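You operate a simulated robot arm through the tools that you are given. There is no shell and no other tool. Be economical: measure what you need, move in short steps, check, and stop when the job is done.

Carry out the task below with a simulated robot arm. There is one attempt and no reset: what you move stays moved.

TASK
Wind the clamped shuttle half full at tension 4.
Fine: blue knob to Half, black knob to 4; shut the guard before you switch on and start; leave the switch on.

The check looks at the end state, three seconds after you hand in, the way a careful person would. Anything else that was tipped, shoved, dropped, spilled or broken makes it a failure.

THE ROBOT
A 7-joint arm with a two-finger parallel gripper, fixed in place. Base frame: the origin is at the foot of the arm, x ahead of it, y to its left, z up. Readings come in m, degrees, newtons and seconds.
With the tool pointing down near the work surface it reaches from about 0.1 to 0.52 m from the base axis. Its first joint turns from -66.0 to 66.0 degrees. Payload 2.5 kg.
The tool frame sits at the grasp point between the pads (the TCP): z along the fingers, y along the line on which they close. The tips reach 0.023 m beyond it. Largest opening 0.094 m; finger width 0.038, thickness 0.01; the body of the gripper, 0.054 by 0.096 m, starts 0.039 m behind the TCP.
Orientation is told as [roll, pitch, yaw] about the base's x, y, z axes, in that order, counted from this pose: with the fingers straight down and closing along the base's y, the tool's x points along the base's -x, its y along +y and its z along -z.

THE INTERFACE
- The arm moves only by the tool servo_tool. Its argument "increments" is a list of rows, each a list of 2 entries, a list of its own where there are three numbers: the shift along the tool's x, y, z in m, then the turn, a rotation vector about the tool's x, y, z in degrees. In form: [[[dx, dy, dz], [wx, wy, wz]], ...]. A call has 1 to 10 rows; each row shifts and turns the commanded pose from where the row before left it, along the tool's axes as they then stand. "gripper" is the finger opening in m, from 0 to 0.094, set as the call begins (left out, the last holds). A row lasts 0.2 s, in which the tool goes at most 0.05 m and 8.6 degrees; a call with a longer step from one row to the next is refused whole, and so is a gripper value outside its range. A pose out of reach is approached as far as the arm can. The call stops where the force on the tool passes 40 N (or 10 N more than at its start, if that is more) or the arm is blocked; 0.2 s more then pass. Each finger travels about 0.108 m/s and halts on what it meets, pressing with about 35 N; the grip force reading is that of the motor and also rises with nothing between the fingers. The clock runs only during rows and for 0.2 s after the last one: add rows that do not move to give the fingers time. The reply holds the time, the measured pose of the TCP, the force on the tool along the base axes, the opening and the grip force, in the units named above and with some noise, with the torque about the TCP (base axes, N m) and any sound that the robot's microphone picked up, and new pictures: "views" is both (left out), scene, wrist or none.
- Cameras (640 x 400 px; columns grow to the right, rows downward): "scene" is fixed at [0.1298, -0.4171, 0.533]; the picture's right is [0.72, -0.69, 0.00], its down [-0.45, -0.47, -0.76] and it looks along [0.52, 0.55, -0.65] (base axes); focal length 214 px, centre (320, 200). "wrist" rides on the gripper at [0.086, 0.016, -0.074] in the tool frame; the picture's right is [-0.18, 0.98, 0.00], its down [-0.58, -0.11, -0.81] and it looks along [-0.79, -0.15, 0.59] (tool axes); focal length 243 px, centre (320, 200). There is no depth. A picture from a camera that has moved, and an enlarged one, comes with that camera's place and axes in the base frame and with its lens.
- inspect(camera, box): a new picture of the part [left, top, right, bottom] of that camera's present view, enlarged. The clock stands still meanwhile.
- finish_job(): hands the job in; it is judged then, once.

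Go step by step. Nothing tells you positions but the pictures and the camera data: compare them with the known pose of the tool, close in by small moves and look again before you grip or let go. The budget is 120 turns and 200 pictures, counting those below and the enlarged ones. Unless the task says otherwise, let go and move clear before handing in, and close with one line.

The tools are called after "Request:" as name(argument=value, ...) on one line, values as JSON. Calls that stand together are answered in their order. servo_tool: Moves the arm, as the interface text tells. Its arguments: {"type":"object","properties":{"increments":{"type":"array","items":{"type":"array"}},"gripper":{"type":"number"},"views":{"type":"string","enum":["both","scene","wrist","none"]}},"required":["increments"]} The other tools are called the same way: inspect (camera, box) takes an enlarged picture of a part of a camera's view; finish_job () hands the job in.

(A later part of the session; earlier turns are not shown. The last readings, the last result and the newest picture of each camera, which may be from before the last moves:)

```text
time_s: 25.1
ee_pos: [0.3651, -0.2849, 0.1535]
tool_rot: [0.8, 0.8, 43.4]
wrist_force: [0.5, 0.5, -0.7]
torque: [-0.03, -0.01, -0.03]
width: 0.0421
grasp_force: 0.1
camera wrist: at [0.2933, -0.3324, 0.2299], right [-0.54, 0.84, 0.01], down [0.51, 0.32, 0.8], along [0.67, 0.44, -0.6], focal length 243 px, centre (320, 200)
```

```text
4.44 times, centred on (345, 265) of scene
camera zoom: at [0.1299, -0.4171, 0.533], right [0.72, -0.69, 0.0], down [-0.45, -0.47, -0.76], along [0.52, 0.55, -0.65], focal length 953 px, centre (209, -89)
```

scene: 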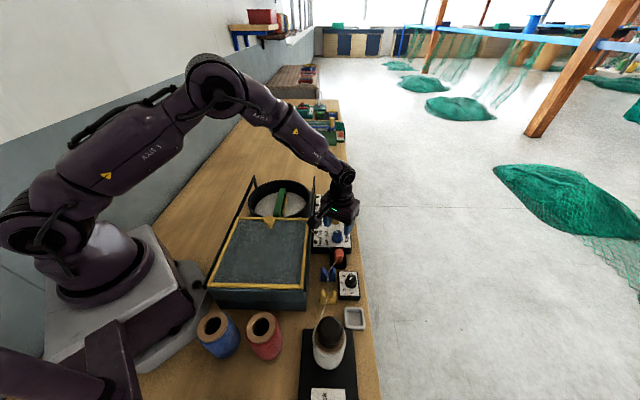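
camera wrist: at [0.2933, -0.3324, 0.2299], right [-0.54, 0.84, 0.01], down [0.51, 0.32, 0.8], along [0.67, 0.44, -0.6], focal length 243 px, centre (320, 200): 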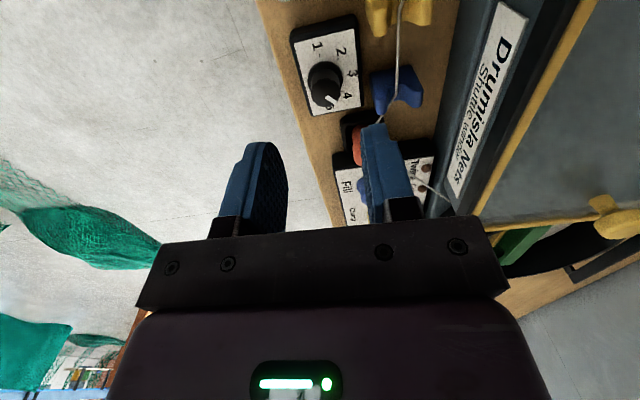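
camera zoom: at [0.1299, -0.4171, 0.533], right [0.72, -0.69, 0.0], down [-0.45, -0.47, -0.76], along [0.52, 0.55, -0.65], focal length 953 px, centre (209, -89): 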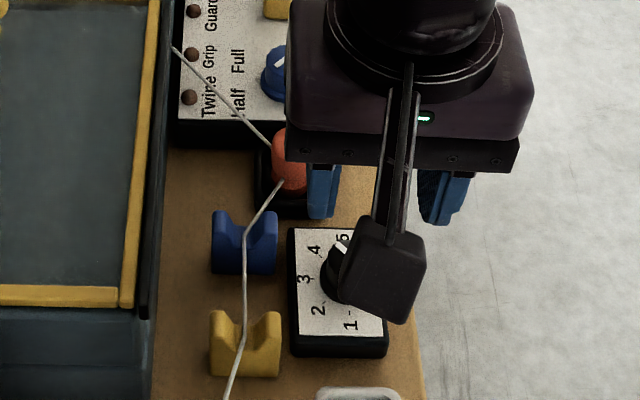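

Tension pointer is at azimuth ~91°, right on 4. Now the guard: I'll rise and move across to look at its yellow knob.

Request:
servo_tool(increments=[[[0, 0, -0.04], [0, 0, 0]], [[0, 0, -0.04], [0, 0, 0]], [[-0.005, 0.04, -0.02], [0, 0, 0]], [[-0.005, 0.043, 0], [0, 0, 0]], [[-0.005, 0.043, 0], [0, 0, 0]], [[-0.005, 0.043, 0], [0, 0, 0]], [[-0.005, 0.043, 0], [0, 0, -1.6]]], gripper=0.06)

```text
time_s: 26.7
ee_pos: [0.2389, -0.1128, 0.2547]
tool_rot: [0.9, 0.7, 45.0]
wrist_force: [0.4, 0.0, 0.2]
torque: [0.03, -0.02, 0.0]
width: 0.06
grasp_force: 0.0
camera wrist: at [0.1682, -0.1622, 0.3325], right [-0.56, 0.83, 0.01], down [0.5, 0.33, 0.8], along [0.65, 0.46, -0.6], focal length 243 px, centre (320, 200)
```

scene: 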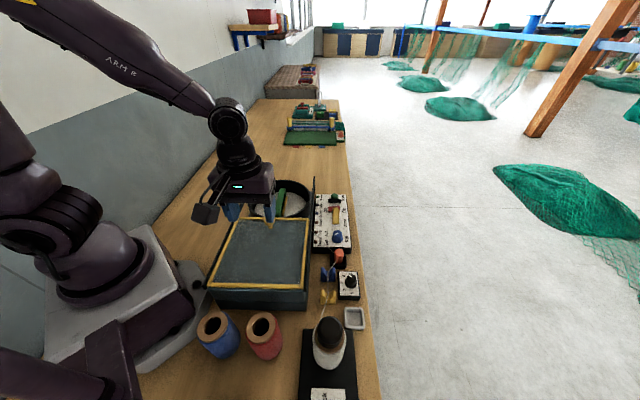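
wrist: 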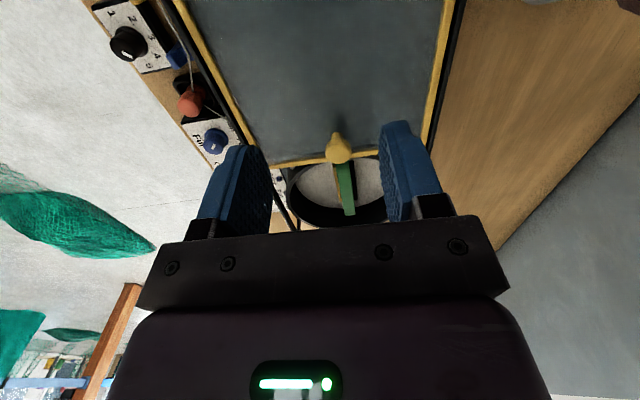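

Request:
servo_tool(increments=[[[-0.033, 0.0025, 0.02], [0, 0, 0]], [[-0.033, 0.0025, 0.03], [0, 0, 0]], [[-0.032, 0.0025, 0.03], [0, 0, 0]]])

Request:
inspect(camera="scene", box=[220, 170, 330, 250])

```text
time_s: 27.5
ee_pos: [0.3021, -0.0394, 0.1735]
tool_rot: [0.9, 0.8, 44.9]
wrist_force: [-0.2, 1.0, 0.2]
torque: [0.0, -0.03, 0.02]
width: 0.0598
grasp_force: 0.0
camera wrist: at [0.231, -0.0883, 0.2506], right [-0.56, 0.82, 0.01], down [0.5, 0.33, 0.8], along [0.65, 0.46, -0.6], focal length 243 px, centre (320, 200)
```

scene: 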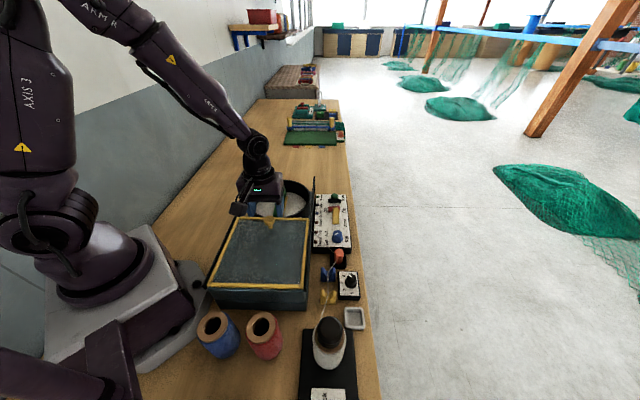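
wrist: 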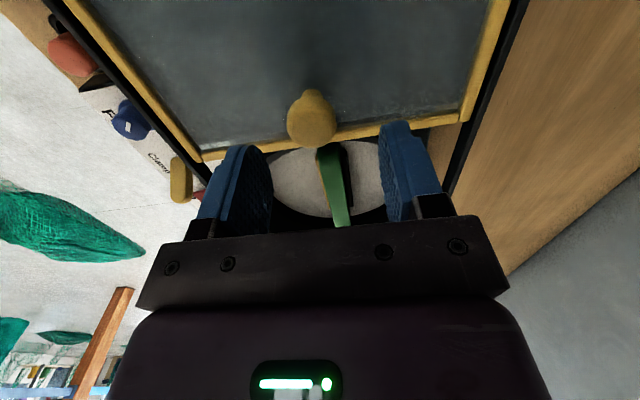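

```text
5.00 times, centred on (275, 210) of scene
camera zoom: at [0.1298, -0.4171, 0.533], right [0.72, -0.69, 0.0], down [-0.45, -0.47, -0.76], along [0.52, 0.55, -0.65], focal length 1072 px, centre (545, 150)
```

zoom: 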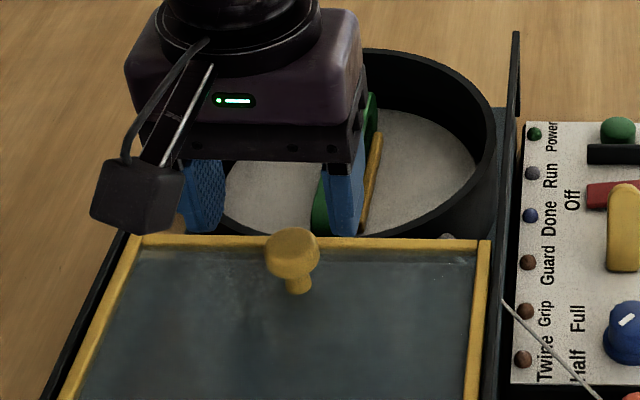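

Request:
servo_tool(increments=[[[0.002, -0.0035, 0.015], [0, 0, 0]], [[0, 0, 0.015], [0, 0, 0]], [[0, 0, 0.014], [0, 0, 0]]])

Request:
inspect(camera="scene", box=[220, 170, 330, 250])

```text
time_s: 28.3
ee_pos: [0.3056, -0.0417, 0.1329]
tool_rot: [0.5, 0.5, 45.0]
wrist_force: [-5.0, 2.9, 38.4]
torque: [-0.27, -1.26, -0.16]
width: 0.0567
grasp_force: 0.2
camera wrist: at [0.2331, -0.091, 0.2092], right [-0.57, 0.82, 0.01], down [0.5, 0.33, 0.8], along [0.66, 0.46, -0.6], focal length 243 px, centre (320, 200)
```

scene: 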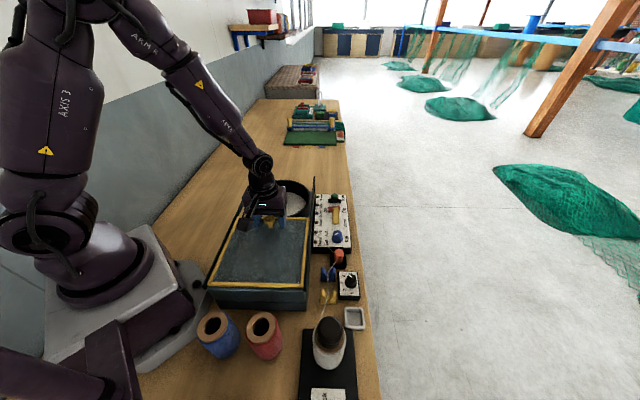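
wrist: 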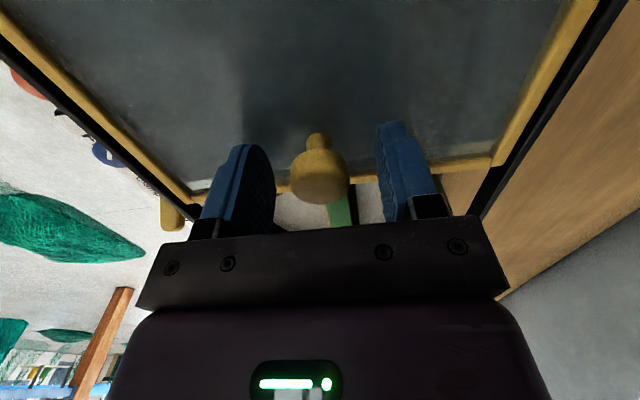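

```text
5.00 times, centred on (275, 210) of scene
camera zoom: at [0.1297, -0.4171, 0.5331], right [0.72, -0.69, 0.0], down [-0.45, -0.47, -0.76], along [0.52, 0.55, -0.65], focal length 1072 px, centre (545, 150)
```

zoom: 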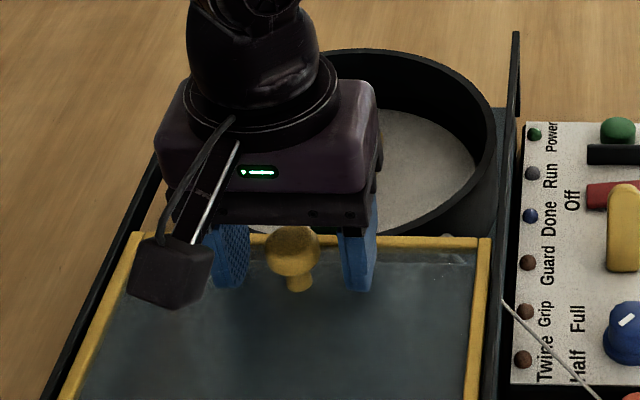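

The tips are pressing on the guard plate; I'll lift 6 mm and close on the knob.

Request:
servo_tool(increments=[[[0, 0, -0.006], [0, 0, 0]], [[0, 0, -0.003], [0, 0, 0]]], views="none")

Request:
servo_tool(increments=[[[0, 0, 0], [0, 0, 0]], [[0, 0, 0], [0, 0, 0]], [[0, 0, 0], [0, 0, 0]]], gripper=0.015, views="wrist")

```text
time_s: 28.9
ee_pos: [0.302, -0.0427, 0.1399]
tool_rot: [1.0, 0.8, 45.0]
wrist_force: [0.1, -0.4, 0.0]
torque: [-0.04, 0.02, -0.01]
width: 0.0601
grasp_force: 0.1
```

```text
time_s: 29.7
ee_pos: [0.3036, -0.042, 0.1408]
tool_rot: [0.8, 0.7, 45.1]
wrist_force: [7.5, -8.8, -13.4]
torque: [-0.14, -0.07, 0.03]
width: 0.0266
grasp_force: 44.7
camera wrist: at [0.2324, -0.092, 0.2165], right [-0.56, 0.83, 0.01], down [0.5, 0.33, 0.8], along [0.65, 0.46, -0.6], focal length 243 px, centre (320, 200)
```

wrist: 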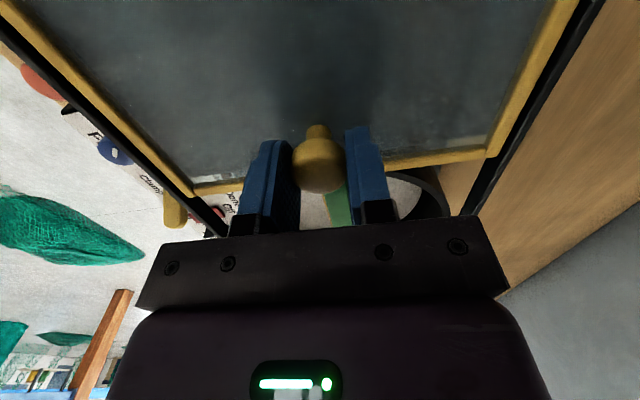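

Gripped the guard knob; sliding it along the rails.

Request:
servo_tool(increments=[[[-0.01, -0.001, 0.001], [0, 0, 0]], [[-0.015, 0, 0], [0, 0, 0]], [[-0.015, 0, 0], [0, 0, 0]], [[-0.015, 0, 0], [0, 0, 0]]])

```text
time_s: 30.7
ee_pos: [0.3427, -0.0035, 0.1377]
tool_rot: [0.6, 0.6, 45.1]
wrist_force: [-0.3, -1.1, 36.4]
torque: [0.02, -0.06, 0.04]
width: 0.0271
grasp_force: 45.1
camera wrist: at [0.2715, -0.0529, 0.2152], right [-0.57, 0.82, 0.01], down [0.5, 0.33, 0.8], along [0.66, 0.46, -0.6], focal length 243 px, centre (320, 200)
```

scene: 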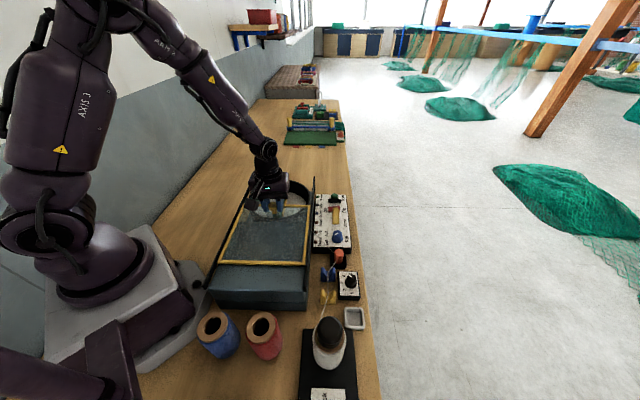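
wrist: 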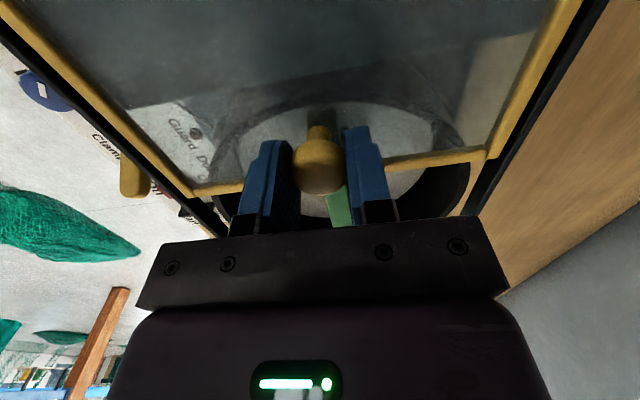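

Request:
servo_tool(increments=[[[0, 0, -0.002], [0, 0, 0]], [[-0.015, 0, -0.0003], [0, 0, 0]], [[-0.015, 0, -0.0003], [0, 0, 0]], [[-0.015, 0, -0.0003], [0, 0, 0]]])

```text
time_s: 31.7
ee_pos: [0.3737, 0.0289, 0.1388]
tool_rot: [0.9, 0.8, 44.9]
wrist_force: [10.4, -9.2, -14.5]
torque: [0.07, -0.2, -0.07]
width: 0.0273
grasp_force: 45.2
camera wrist: at [0.3027, -0.0218, 0.2157], right [-0.56, 0.83, 0.01], down [0.51, 0.33, 0.8], along [0.65, 0.45, -0.61], focal length 243 px, centre (320, 200)
```

scene: 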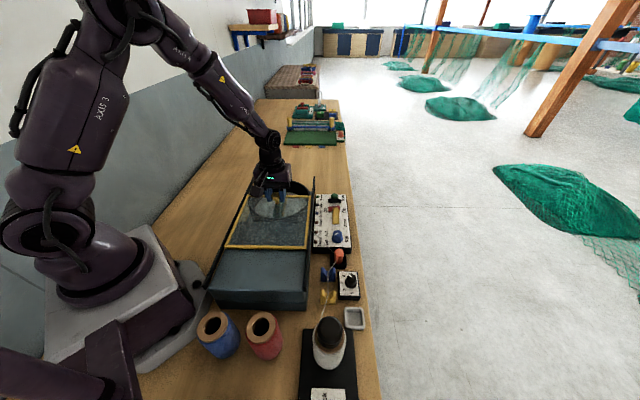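
wrist: 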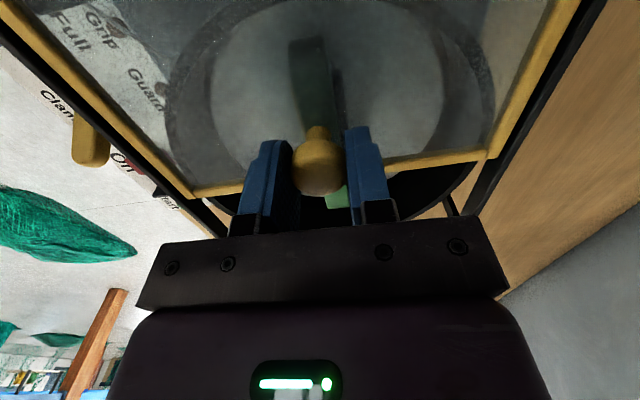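

Request:
servo_tool(increments=[[[-0.01, -0.001, 0.001], [0, 0, 0]], [[-0.015, 0, 0], [0, 0, 0]], [[-0.015, 0, 0], [0, 0, 0]]])

Request:
servo_tool(increments=[[[-0.01, 0, 0], [0, 0, 0]], [[-0.01, 0, 0], [0, 0, 0]], [[-0.01, 0, 0], [0, 0, 0]]])

```text
time_s: 32.5
ee_pos: [0.4033, 0.0563, 0.1392]
tool_rot: [0.9, 0.7, 45.1]
wrist_force: [-0.9, 0.1, 4.2]
torque: [-0.01, 0.07, 0.16]
width: 0.027
grasp_force: 44.8
camera wrist: at [0.3328, 0.0078, 0.2154], right [-0.57, 0.82, 0.01], down [0.5, 0.33, 0.8], along [0.65, 0.46, -0.6], focal length 243 px, centre (320, 200)
```

scene: 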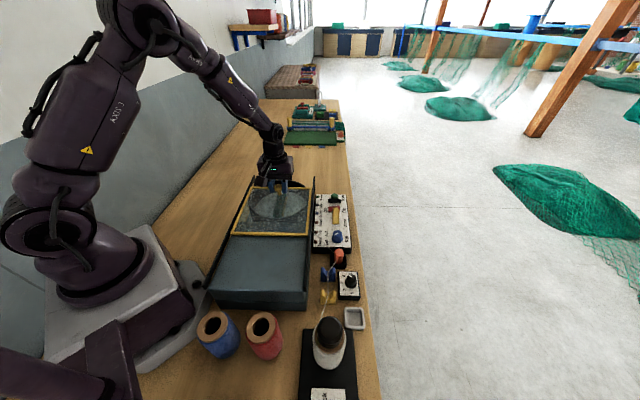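
wrist: 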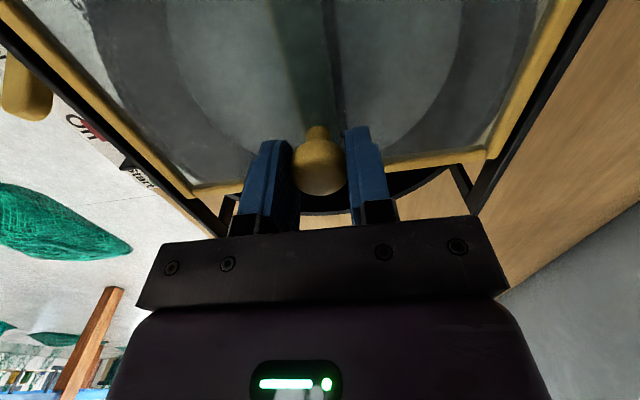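

```text
time_s: 33.3
ee_pos: [0.4259, 0.0786, 0.1379]
tool_rot: [0.7, 0.7, 44.9]
wrist_force: [-2.2, 1.5, 11.6]
torque: [-0.5, 0.68, -0.05]
width: 0.0271
grasp_force: 44.9
camera wrist: at [0.3539, 0.0294, 0.2153], right [-0.56, 0.83, 0.01], down [0.5, 0.33, 0.8], along [0.65, 0.46, -0.6], focal length 243 px, centre (320, 200)
```

scene: 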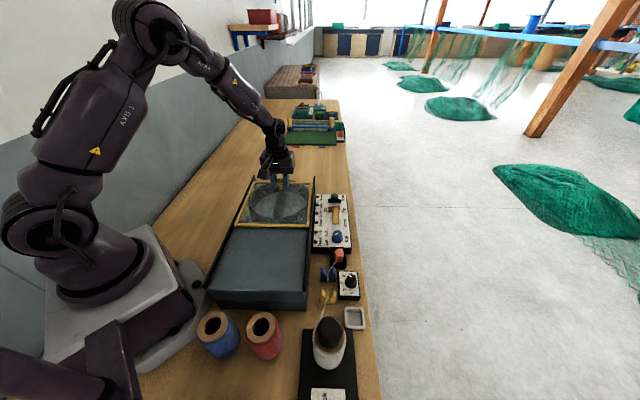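
wrist: 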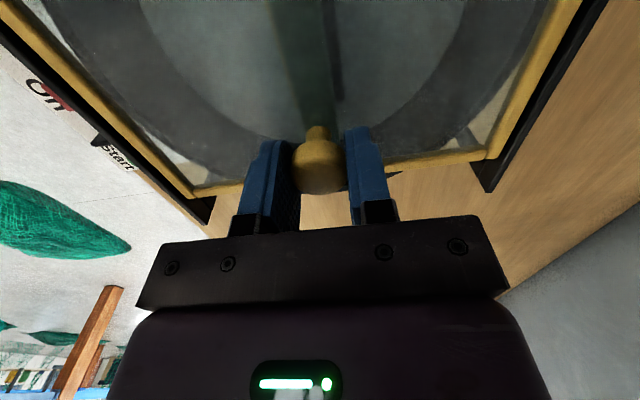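

Drum now nearly fully covered; I'll keep going in small steps until the stop.

Request:
servo_tool(increments=[[[-0.007, 0, 0], [0, 0, 0]], [[-0.007, 0, 0], [0, 0, 0]], [[-0.007, 0, 0], [0, 0, 0]], [[-0.007, 0, 0], [0, 0, 0]]], views="wrist")

Request:
inspect(camera="scene", box=[210, 160, 360, 260])

```text
time_s: 34.3
ee_pos: [0.4446, 0.0975, 0.1384]
tool_rot: [0.7, 0.5, 45.0]
wrist_force: [2.5, 2.2, 14.6]
torque: [0.0, 0.03, 0.09]
width: 0.0272
grasp_force: 45.0
camera wrist: at [0.373, 0.0486, 0.215], right [-0.57, 0.82, 0.01], down [0.5, 0.33, 0.8], along [0.66, 0.46, -0.6], focal length 243 px, centre (320, 200)
```

wrist: 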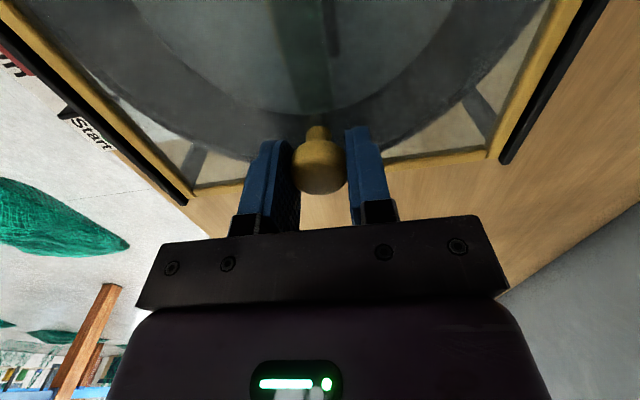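

```text
4.00 times, centred on (285, 210) of scene
camera zoom: at [0.1298, -0.4171, 0.533], right [0.72, -0.69, 0.0], down [-0.45, -0.47, -0.76], along [0.52, 0.55, -0.65], focal length 858 px, centre (460, 160)
```

zoom: 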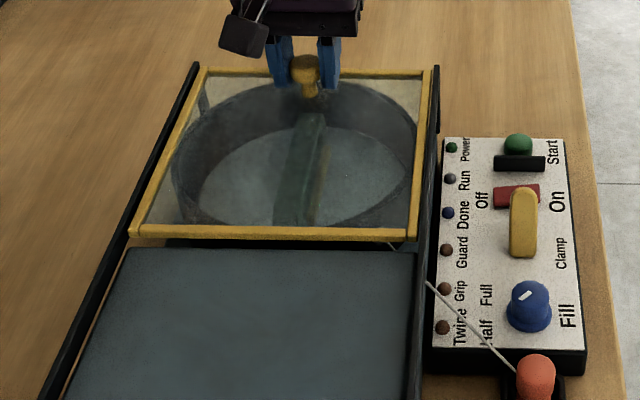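

Request:
servo_tool(increments=[[[-0.003, 0, 0], [0, 0, 0]], [[-0.003, 0, 0], [0, 0, 0]], [[-0.003, 0, 0], [0, 0, 0]], [[0, 0, 0], [0, 0, 0]]], views="none")

Request:
inspect(camera="scene", box=[210, 160, 360, 260])

```text
time_s: 35.3
ee_pos: [0.4467, 0.1006, 0.1345]
tool_rot: [1.1, 1.6, 45.0]
wrist_force: [-26.3, -22.6, 12.7]
torque: [-0.04, 0.02, 0.01]
width: 0.0272
grasp_force: 45.3
```

```text
4.00 times, centred on (285, 210) of scene
camera zoom: at [0.1297, -0.4171, 0.533], right [0.72, -0.69, 0.0], down [-0.45, -0.47, -0.76], along [0.52, 0.55, -0.65], focal length 858 px, centre (460, 160)
```

zoom: 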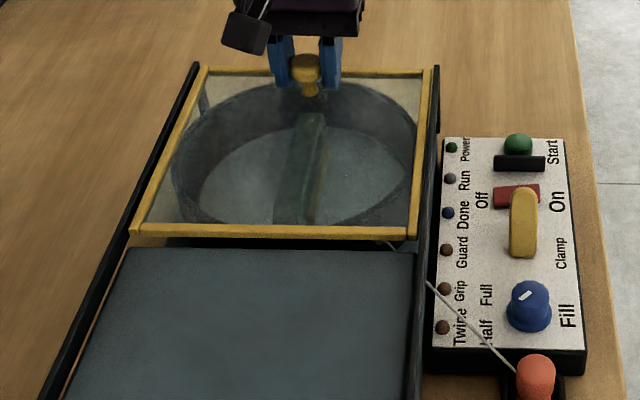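

The stop resists (~35 N): the guard is shut. I release and rise straight up.

Request:
servo_tool(increments=[[[0.003, 0, 0], [0, 0, 0]], [[0, 0, 0], [0, 0, 0]]], gripper=0.055, views="none")

Request:
servo_tool(increments=[[[0, 0, -0.02], [0, 0, 0]], [[0, 0, -0.04], [0, 0, 0]], [[0, 0, -0.04], [0, 0, 0]], [[0.04, 0, -0.02], [0, 0, 0]], [[0.04, -0.03, 0], [0, 0, 0]], [[0.04, -0.03, 0], [0, 0, 0]], [[0.04, -0.04, 0], [0, 0, 0]]], gripper=0.0)

Request:
inspect(camera="wrist", box=[200, 40, 480, 215])

Request:
inspect(camera="scene", box=[210, 160, 360, 260])

```text
time_s: 35.9
ee_pos: [0.4479, 0.1023, 0.1379]
tool_rot: [0.8, 0.6, 45.1]
wrist_force: [-0.3, -0.6, 0.4]
torque: [0.02, 0.04, 0.02]
width: 0.0549
grasp_force: 0.1
```

```text
refused: row 7 steps farther than a row can; nothing moved
```

```text
2.29 times, centred on (340, 128) of wrist
camera zoom: at [0.3769, 0.0526, 0.214], right [-0.57, 0.82, 0.01], down [0.5, 0.33, 0.8], along [0.65, 0.46, -0.6], focal length 555 px, centre (274, 366)
```

zoom: 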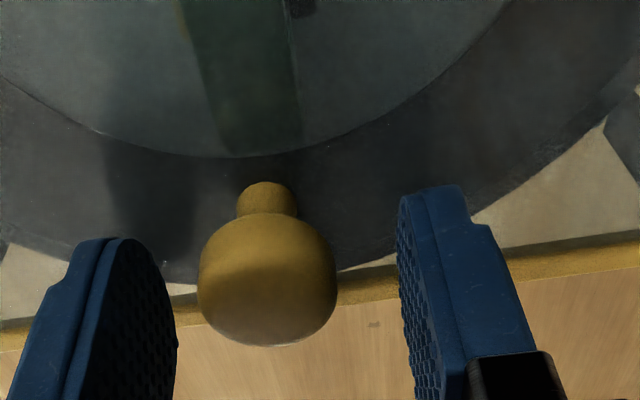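

```text
4.00 times, centred on (285, 210) of scene
camera zoom: at [0.1298, -0.4171, 0.533], right [0.72, -0.69, 0.0], down [-0.45, -0.47, -0.76], along [0.52, 0.55, -0.65], focal length 858 px, centre (460, 160)
```

zoom: 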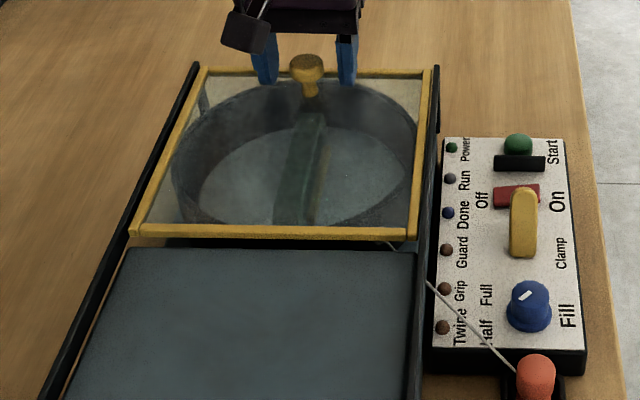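

Request:
servo_tool(increments=[[[0, 0, -0.02], [0, 0, 0]], [[0, 0, -0.04], [0, 0, 0]], [[0, 0, -0.04], [0, 0, 0]], [[0.025, -0.034, -0.01], [0, 0, 0]], [[0.025, -0.034, 0], [0, 0, 0]], [[0.025, -0.034, 0], [0, 0, -7.5]], [[0.0, -0.034, 0], [0, 0, -7.5]], [[0.0, -0.034, 0], [0, 0, -7.5]], [[0, 0, 0], [0, 0, -7.5]]], gripper=0.055, views="none")

Request:
servo_tool(increments=[[[0, 0, 0], [0, 0, -7.5]], [[0, 0, 0], [0, 0, -7.5]], [[0, 0, 0], [0, 0, -7.5]], [[0, 0, 0], [0, 0, -7.5]], [[0, 0, 0], [0, 0, -7.5]], [[0, 0, 0], [0, 0, -7.5]], [[0, 0, 0], [0, 0, -7.5]], [[0, 0, 0], [0, 0, -7.5]]], gripper=0.0)

```text
time_s: 37.9
ee_pos: [0.5268, -0.0625, 0.247]
tool_rot: [1.1, 0.2, 75.2]
wrist_force: [-0.2, -0.6, 0.4]
torque: [0.0, 0.03, -0.03]
width: 0.055
grasp_force: 0.1
```

```text
time_s: 39.7
ee_pos: [0.528, -0.0606, 0.2454]
tool_rot: [0.8, -0.8, 135.3]
wrist_force: [-0.1, -0.1, -0.1]
torque: [-0.02, 0.02, 0.0]
width: 0.0
grasp_force: 35.0
camera wrist: at [0.5774, -0.1336, 0.3199], right [-0.82, -0.57, 0.02], down [-0.32, 0.49, 0.81], along [-0.47, 0.66, -0.58], focal length 243 px, centre (320, 200)
```

scene: 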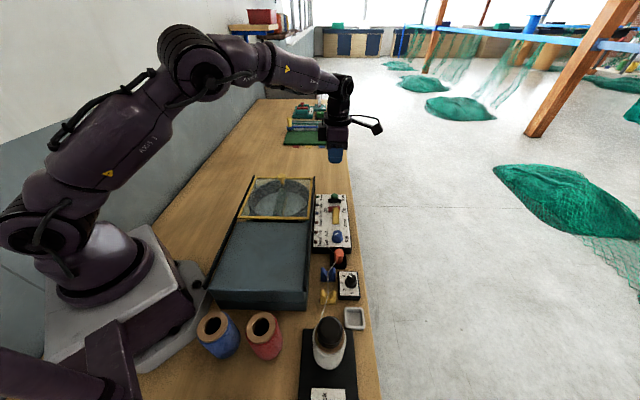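
wrist: 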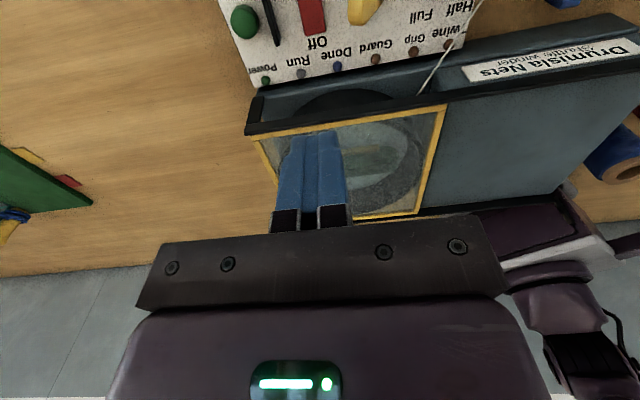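

Request:
inspect(camera="wrist", box=[220, 0, 400, 90])

Request:
inspect(camera="scene", box=[305, 185, 365, 225])

```text
3.56 times, centred on (310, 45) of wrist
camera zoom: at [0.5774, -0.1336, 0.3199], right [-0.82, -0.57, 0.02], down [-0.32, 0.49, 0.81], along [-0.47, 0.66, -0.58], focal length 863 px, centre (356, 751)
```

zoom: 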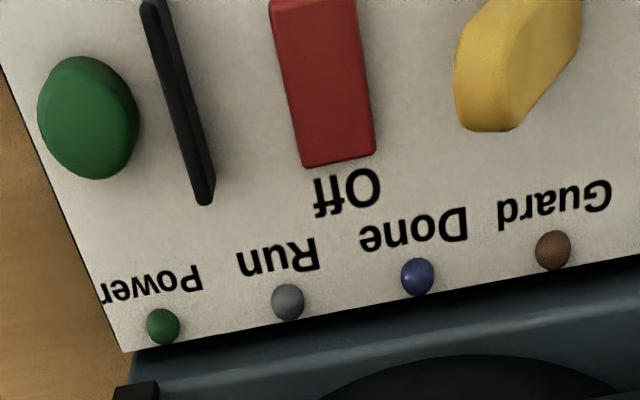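

```text
10.00 times, centred on (335, 205) of scene
camera zoom: at [0.1298, -0.4171, 0.533], right [0.72, -0.69, 0.0], down [-0.45, -0.47, -0.76], along [0.52, 0.55, -0.65], focal length 2145 px, centre (170, 150)
```

zoom: 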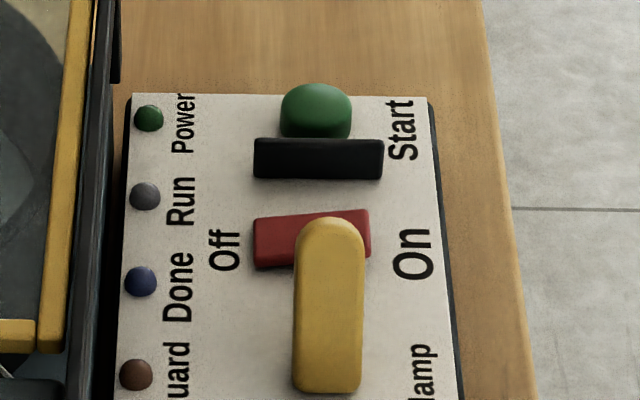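

The rocker's On end (outer side) is up. I'll hover the closed fingertips over that end.

Request:
servo_tool(increments=[[[0.03, 0, 0.02], [0, 0, 0]], [[0, 0, 0.04], [0, 0, 0]], [[0, 0, 0.04], [0, 0, 0]], [[0, 0, 0.04], [0, 0, 0]]], views="wrist")

Request:
inspect(camera="scene", box=[305, 180, 375, 230])

Request:
inspect(camera="wrist", box=[200, 40, 440, 220])

```text
time_s: 40.7
ee_pos: [0.5442, -0.0806, 0.1049]
tool_rot: [0.7, -0.8, 135.0]
wrist_force: [-0.2, -0.7, -1.2]
torque: [0.02, 0.0, -0.02]
width: 0.0001
grasp_force: 34.9
camera wrist: at [0.5953, -0.1525, 0.1795], right [-0.82, -0.56, 0.02], down [-0.32, 0.49, 0.81], along [-0.47, 0.67, -0.58], focal length 243 px, centre (320, 200)
```

wrist: 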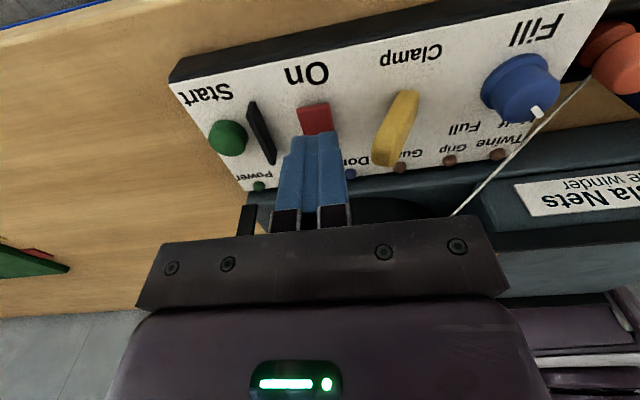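

```text
8.00 times, centred on (340, 205) of scene
camera zoom: at [0.1298, -0.4171, 0.533], right [0.72, -0.69, 0.0], down [-0.45, -0.47, -0.76], along [0.52, 0.55, -0.65], focal length 1716 px, centre (160, 160)
```

zoom: 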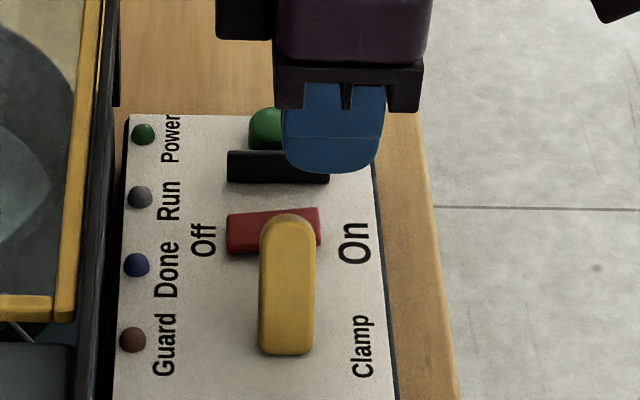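

```text
2.22 times, centred on (320, 130) of wrist
camera zoom: at [0.5953, -0.1525, 0.1795], right [-0.82, -0.56, 0.02], down [-0.32, 0.49, 0.81], along [-0.47, 0.67, -0.58], focal length 539 px, centre (320, 356)
```

zoom: 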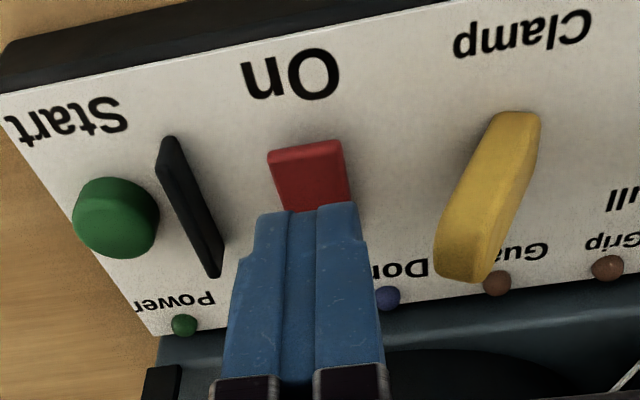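

Request:
servo_tool(increments=[[[-0.008, 0, 0.01], [0, 0, 0]], [[0, 0, 0.01], [0, 0, 0]], [[0, 0, 0.008], [0, 0, 0]]], views="none")

Request:
inspect(camera="scene", box=[305, 180, 375, 230])

Request:
inspect(camera="wrist", box=[200, 40, 440, 220])

```text
time_s: 41.5
ee_pos: [0.5389, -0.0751, 0.0782]
tool_rot: [0.7, -0.9, 134.9]
wrist_force: [0.1, 0.3, -0.4]
torque: [0.03, 0.01, -0.01]
width: 0.0001
grasp_force: 35.1
```

```text
8.00 times, centred on (340, 205) of scene
camera zoom: at [0.1298, -0.4171, 0.533], right [0.72, -0.69, 0.0], down [-0.45, -0.47, -0.76], along [0.52, 0.55, -0.65], focal length 1716 px, centre (160, 160)
```

zoom: 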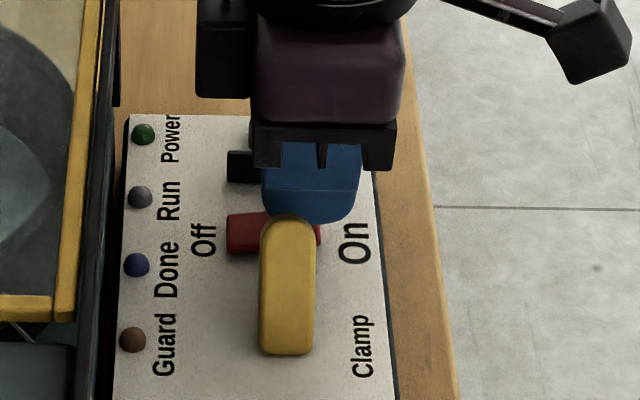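

```text
2.22 times, centred on (320, 130) of wrist
camera zoom: at [0.5896, -0.1481, 0.1522], right [-0.82, -0.57, 0.02], down [-0.32, 0.49, 0.81], along [-0.47, 0.67, -0.58], focal length 539 px, centre (320, 356)
```

zoom: 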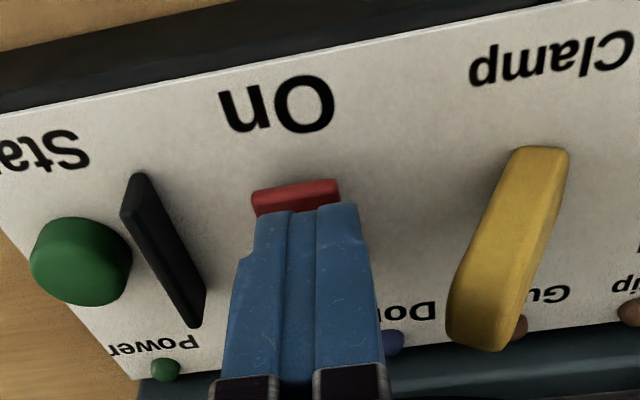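

Request:
servo_tool(increments=[[[-0.003, 0, 0.006], [0, 0, 0]], [[0, 0, 0.005], [0, 0, 0]], [[0, 0, 0.005], [0, 0, 0]], [[0, 0, 0.004], [0, 0, 0]]], views="none")

Request:
inspect(camera="wrist", box=[200, 40, 440, 220])

Request:
inspect(camera="scene", box=[305, 180, 375, 230])

```text
time_s: 42.4
ee_pos: [0.5356, -0.0752, 0.0638]
tool_rot: [0.7, -1.0, 135.0]
wrist_force: [-2.4, -0.5, 3.2]
torque: [0.08, 0.06, 0.04]
width: 0.0001
grasp_force: 34.8
stopped in row 4: the force on the tool passed its limit (the readings are from after the stop); the commanded pose is now the measured one
```

```text
2.22 times, centred on (320, 130) of wrist
camera zoom: at [0.588, -0.1467, 0.1386], right [-0.82, -0.57, 0.02], down [-0.32, 0.49, 0.81], along [-0.47, 0.67, -0.58], focal length 539 px, centre (320, 356)
```

zoom: 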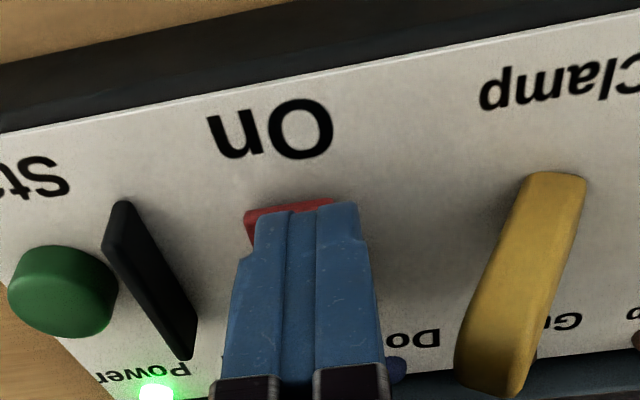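

```text
8.00 times, centred on (340, 205) of scene
camera zoom: at [0.1298, -0.4171, 0.533], right [0.72, -0.69, 0.0], down [-0.45, -0.47, -0.76], along [0.52, 0.55, -0.65], focal length 1716 px, centre (160, 160)
```

zoom: 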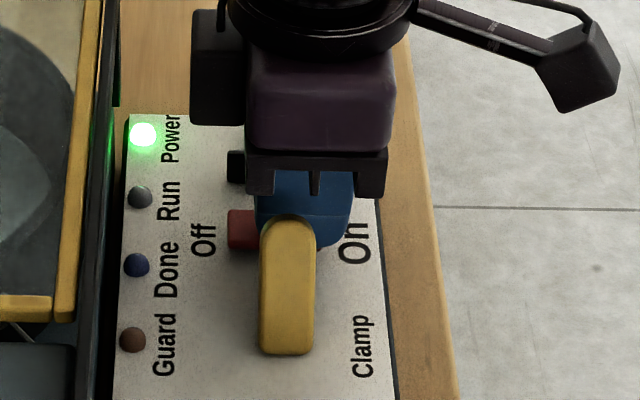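

Power lamp is on. Now up and across to the green Start button.

Request:
servo_tool(increments=[[[0, 0, -0.02], [0, 0, 0]], [[0, 0, -0.025], [0, 0, 0]], [[-0.004, -0.03, 0], [0, 0, 0]], [[-0.004, -0.03, 0], [0, 0, 0]], [[0, 0, 0], [0, 0, 0]]], views="wrist")

Request:
inspect(camera="scene", box=[305, 170, 375, 220])

Request:
inspect(camera="wrist", box=[200, 40, 440, 220])

```text
time_s: 43.6
ee_pos: [0.5732, -0.0279, 0.1084]
tool_rot: [0.9, -1.0, 134.9]
wrist_force: [0.2, -0.4, -0.3]
torque: [0.01, 0.0, 0.01]
width: 0.0
grasp_force: 35.3
camera wrist: at [0.6248, -0.0996, 0.1835], right [-0.82, -0.57, 0.02], down [-0.32, 0.49, 0.81], along [-0.47, 0.67, -0.58], focal length 243 px, centre (320, 200)
```

wrist: 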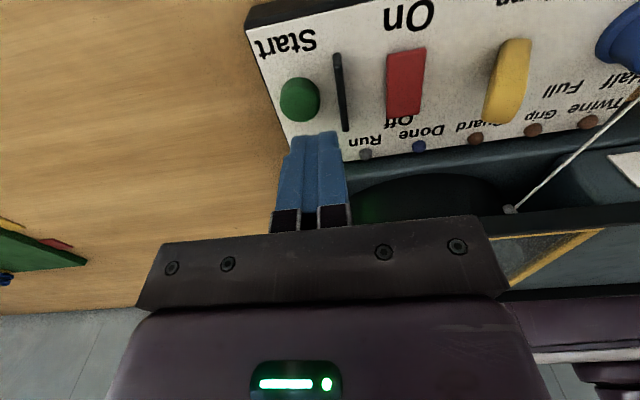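

```text
8.00 times, centred on (340, 195) of scene
camera zoom: at [0.1299, -0.4171, 0.533], right [0.72, -0.69, 0.0], down [-0.45, -0.47, -0.76], along [0.52, 0.55, -0.65], focal length 1716 px, centre (160, 240)
```

zoom: 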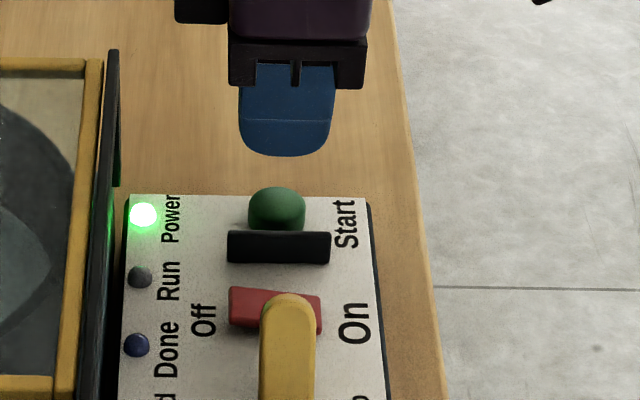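

```text
2.22 times, centred on (320, 130) of wrist
camera zoom: at [0.6248, -0.0996, 0.1835], right [-0.82, -0.57, 0.02], down [-0.32, 0.49, 0.81], along [-0.47, 0.67, -0.58], focal length 539 px, centre (320, 356)
```

zoom: 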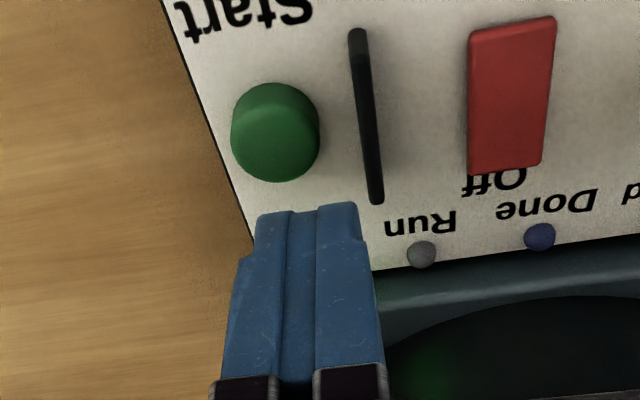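

Request:
servo_tool(increments=[[[0.002, -0.006, 0.01], [0, 0, 0]], [[0, 0, 0.012], [0, 0, 0]], [[0, 0, 0], [0, 0, 0]]], views="none")

Request:
inspect(camera="scene", box=[305, 170, 375, 220])

Request:
inspect(camera="wrist", box=[200, 40, 440, 220])

```text
time_s: 44.4
ee_pos: [0.5788, -0.0246, 0.0874]
tool_rot: [0.8, -0.9, 135.0]
wrist_force: [0.7, -1.2, -0.4]
torque: [0.0, -0.02, -0.02]
width: 0.0
grasp_force: 35.1
```

```text
8.00 times, centred on (340, 195) of scene
camera zoom: at [0.1298, -0.4171, 0.533], right [0.72, -0.69, 0.0], down [-0.45, -0.47, -0.76], along [0.52, 0.55, -0.65], focal length 1716 px, centre (160, 240)
```

zoom: 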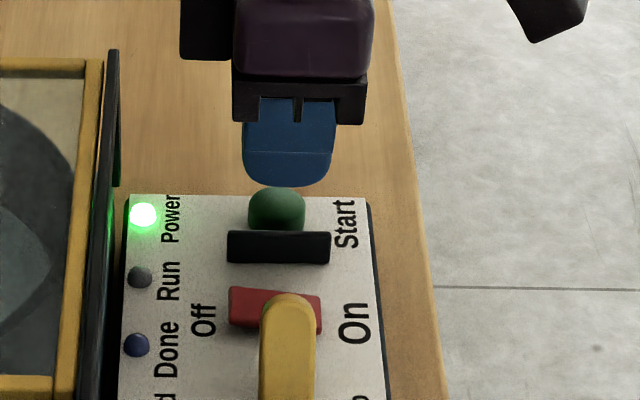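

```text
2.22 times, centred on (320, 130) of wrist
camera zoom: at [0.6305, -0.0969, 0.1619], right [-0.82, -0.57, 0.02], down [-0.32, 0.49, 0.81], along [-0.47, 0.67, -0.58], focal length 539 px, centre (320, 356)
```

zoom: 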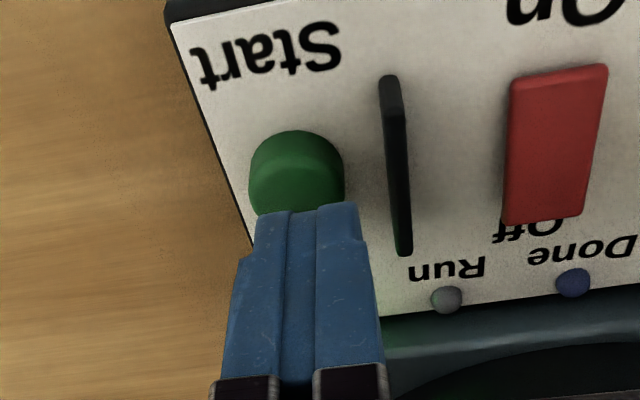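

Request:
servo_tool(increments=[[[-0.003, 0, 0.006], [0, 0, 0]], [[0, 0, 0.005], [0, 0, 0]], [[0, 0, 0.005], [0, 0, 0]], [[0, 0, 0.004], [0, 0, 0]], [[0, 0, 0.004], [0, 0, 0]], [[0, 0, 0.003], [0, 0, 0]]], views="none")

Request:
inspect(camera="scene", box=[305, 170, 375, 220])

```text
time_s: 45.8
ee_pos: [0.576, -0.0228, 0.0591]
tool_rot: [0.8, -0.8, 135.0]
wrist_force: [-2.4, -0.8, 9.9]
torque: [0.03, 0.04, -0.02]
width: 0.0
grasp_force: 34.9
heard: click
```

```text
8.00 times, centred on (340, 195) of scene
camera zoom: at [0.1298, -0.4171, 0.533], right [0.72, -0.69, 0.0], down [-0.45, -0.47, -0.76], along [0.52, 0.55, -0.65], focal length 1716 px, centre (160, 240)
```

zoom: 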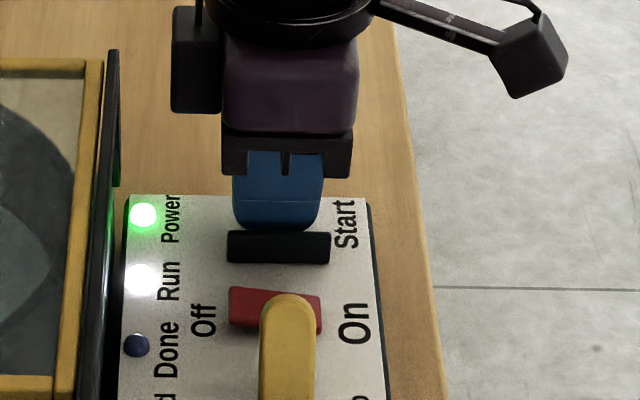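

Click heard and the Run lamp is lit. I release the button, rise, and wait for it to finish.

Request:
servo_tool(increments=[[[0, 0, -0.02], [0, 0, 0]], [[0, 0, -0.04], [0, 0, 0]], [[0, 0, -0.04], [0, 0, 0]], [[0, 0, -0.04], [0, 0, 0]], [[0, 0, 0], [0, 0, 0]], [[0, 0, 0], [0, 0, 0]], [[0, 0, 0], [0, 0, 0]], [[0, 0, 0], [0, 0, 0]], [[0, 0, 0], [0, 0, 0]], [[0, 0, 0], [0, 0, 0]]], views="none")

Request:
inspect(camera="scene", box=[210, 160, 370, 280])

```text
time_s: 48.0
ee_pos: [0.5801, -0.0208, 0.1966]
tool_rot: [0.8, -0.9, 135.1]
wrist_force: [-0.1, -0.2, 1.2]
torque: [0.0, 0.0, 0.02]
width: 0.0002
grasp_force: 35.2
```

```text
3.33 times, centred on (290, 220) of scene
camera zoom: at [0.1298, -0.4171, 0.533], right [0.72, -0.69, 0.0], down [-0.45, -0.47, -0.76], along [0.52, 0.55, -0.65], focal length 715 px, centre (420, 133)
```

zoom: 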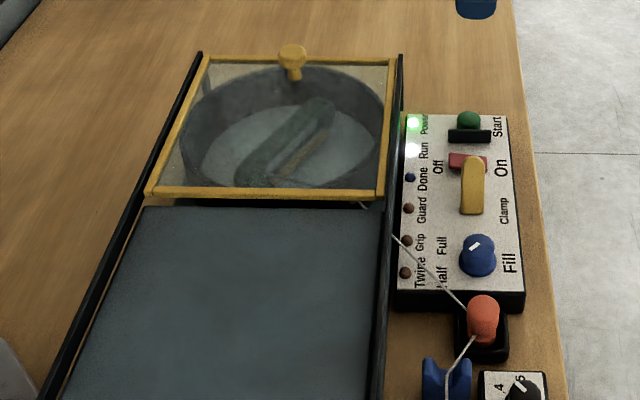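

It is winding. I'll wait.

Request:
servo_tool(increments=[[[0, 0, 0], [0, 0, 0]], [[0, 0, 0], [0, 0, 0]], [[0, 0, 0], [0, 0, 0]], [[0, 0, 0], [0, 0, 0]], [[0, 0, 0], [0, 0, 0]], [[0, 0, 0], [0, 0, 0]], [[0, 0, 0], [0, 0, 0]], [[0, 0, 0], [0, 0, 0]], [[0, 0, 0], [0, 0, 0]], [[0, 0, 0], [0, 0, 0]]], views="none")

Request:
servo_tool(increments=[[[0, 0, 0], [0, 0, 0]], [[0, 0, 0], [0, 0, 0]], [[0, 0, 0], [0, 0, 0]], [[0, 0, 0], [0, 0, 0]], [[0, 0, 0], [0, 0, 0]], [[0, 0, 0], [0, 0, 0]], [[0, 0, 0], [0, 0, 0]], [[0, 0, 0], [0, 0, 0]], [[0, 0, 0], [0, 0, 0]], [[0, 0, 0], [0, 0, 0]]], views="none")

Request:
inspect(camera="scene", box=[210, 160, 370, 280])

```text
time_s: 50.2
ee_pos: [0.5794, -0.0212, 0.1977]
tool_rot: [0.7, -0.9, 135.0]
wrist_force: [1.3, -0.1, 0.6]
torque: [-0.03, -0.02, 0.02]
width: 0.0
grasp_force: 34.9
```

```text
time_s: 52.4
ee_pos: [0.5789, -0.0204, 0.1984]
tool_rot: [0.8, -1.0, 135.1]
wrist_force: [-0.2, 0.2, 0.4]
torque: [0.01, -0.04, -0.02]
width: 0.0
grasp_force: 35.4
```

```text
3.33 times, centred on (290, 220) of scene
camera zoom: at [0.1298, -0.4171, 0.533], right [0.72, -0.69, 0.0], down [-0.45, -0.47, -0.76], along [0.52, 0.55, -0.65], focal length 715 px, centre (420, 133)
```

zoom: 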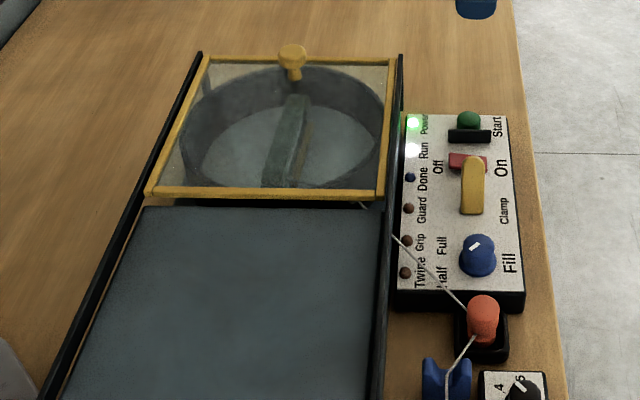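

Still running; more waiting.

Request:
servo_tool(increments=[[[0, 0, 0], [0, 0, 0]], [[0, 0, 0], [0, 0, 0]], [[0, 0, 0], [0, 0, 0]], [[0, 0, 0], [0, 0, 0]], [[0, 0, 0], [0, 0, 0]], [[0, 0, 0], [0, 0, 0]], [[0, 0, 0], [0, 0, 0]], [[0, 0, 0], [0, 0, 0]], [[0, 0, 0], [0, 0, 0]], [[0, 0, 0], [0, 0, 0]]], views="none")

Request:
servo_tool(increments=[[[0, 0, 0], [0, 0, 0]], [[0, 0, 0], [0, 0, 0]], [[0, 0, 0], [0, 0, 0]], [[0, 0, 0], [0, 0, 0]], [[0, 0, 0], [0, 0, 0]], [[0, 0, 0], [0, 0, 0]], [[0, 0, 0], [0, 0, 0]], [[0, 0, 0], [0, 0, 0]], [[0, 0, 0], [0, 0, 0]], [[0, 0, 0], [0, 0, 0]]], views="none")

Request:
servo_tool(increments=[[[0, 0, 0], [0, 0, 0]], [[0, 0, 0], [0, 0, 0]], [[0, 0, 0], [0, 0, 0]], [[0, 0, 0], [0, 0, 0]], [[0, 0, 0], [0, 0, 0]], [[0, 0, 0], [0, 0, 0]], [[0, 0, 0], [0, 0, 0]], [[0, 0, 0], [0, 0, 0]], [[0, 0, 0], [0, 0, 0]], [[0, 0, 0], [0, 0, 0]]], views="none")

Request:
inspect(camera="scene", box=[210, 160, 370, 280])

```text
time_s: 54.6
ee_pos: [0.5799, -0.0199, 0.1977]
tool_rot: [0.9, -0.9, 135.0]
wrist_force: [-0.4, 0.2, 0.3]
torque: [0.0, 0.0, -0.02]
width: 0.0002
grasp_force: 34.8
```

```text
time_s: 56.8
ee_pos: [0.5791, -0.0218, 0.197]
tool_rot: [0.8, -0.9, 135.0]
wrist_force: [0.2, -0.3, 0.9]
torque: [0.02, 0.0, -0.02]
width: 0.0
grasp_force: 34.6
```

```text
time_s: 59.0
ee_pos: [0.5793, -0.0222, 0.1964]
tool_rot: [0.9, -0.9, 135.0]
wrist_force: [-0.9, 0.6, -0.2]
torque: [-0.01, 0.03, 0.03]
width: 0.0001
grasp_force: 34.4
```

```text
3.33 times, centred on (290, 220) of scene
camera zoom: at [0.1298, -0.4171, 0.533], right [0.72, -0.69, 0.0], down [-0.45, -0.47, -0.76], along [0.52, 0.55, -0.65], focal length 715 px, centre (420, 133)
```

zoom: 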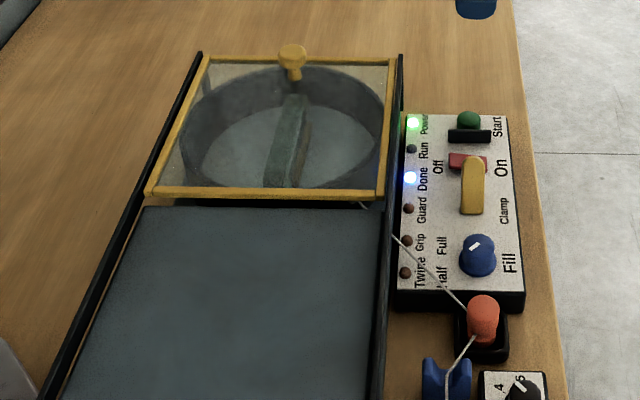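

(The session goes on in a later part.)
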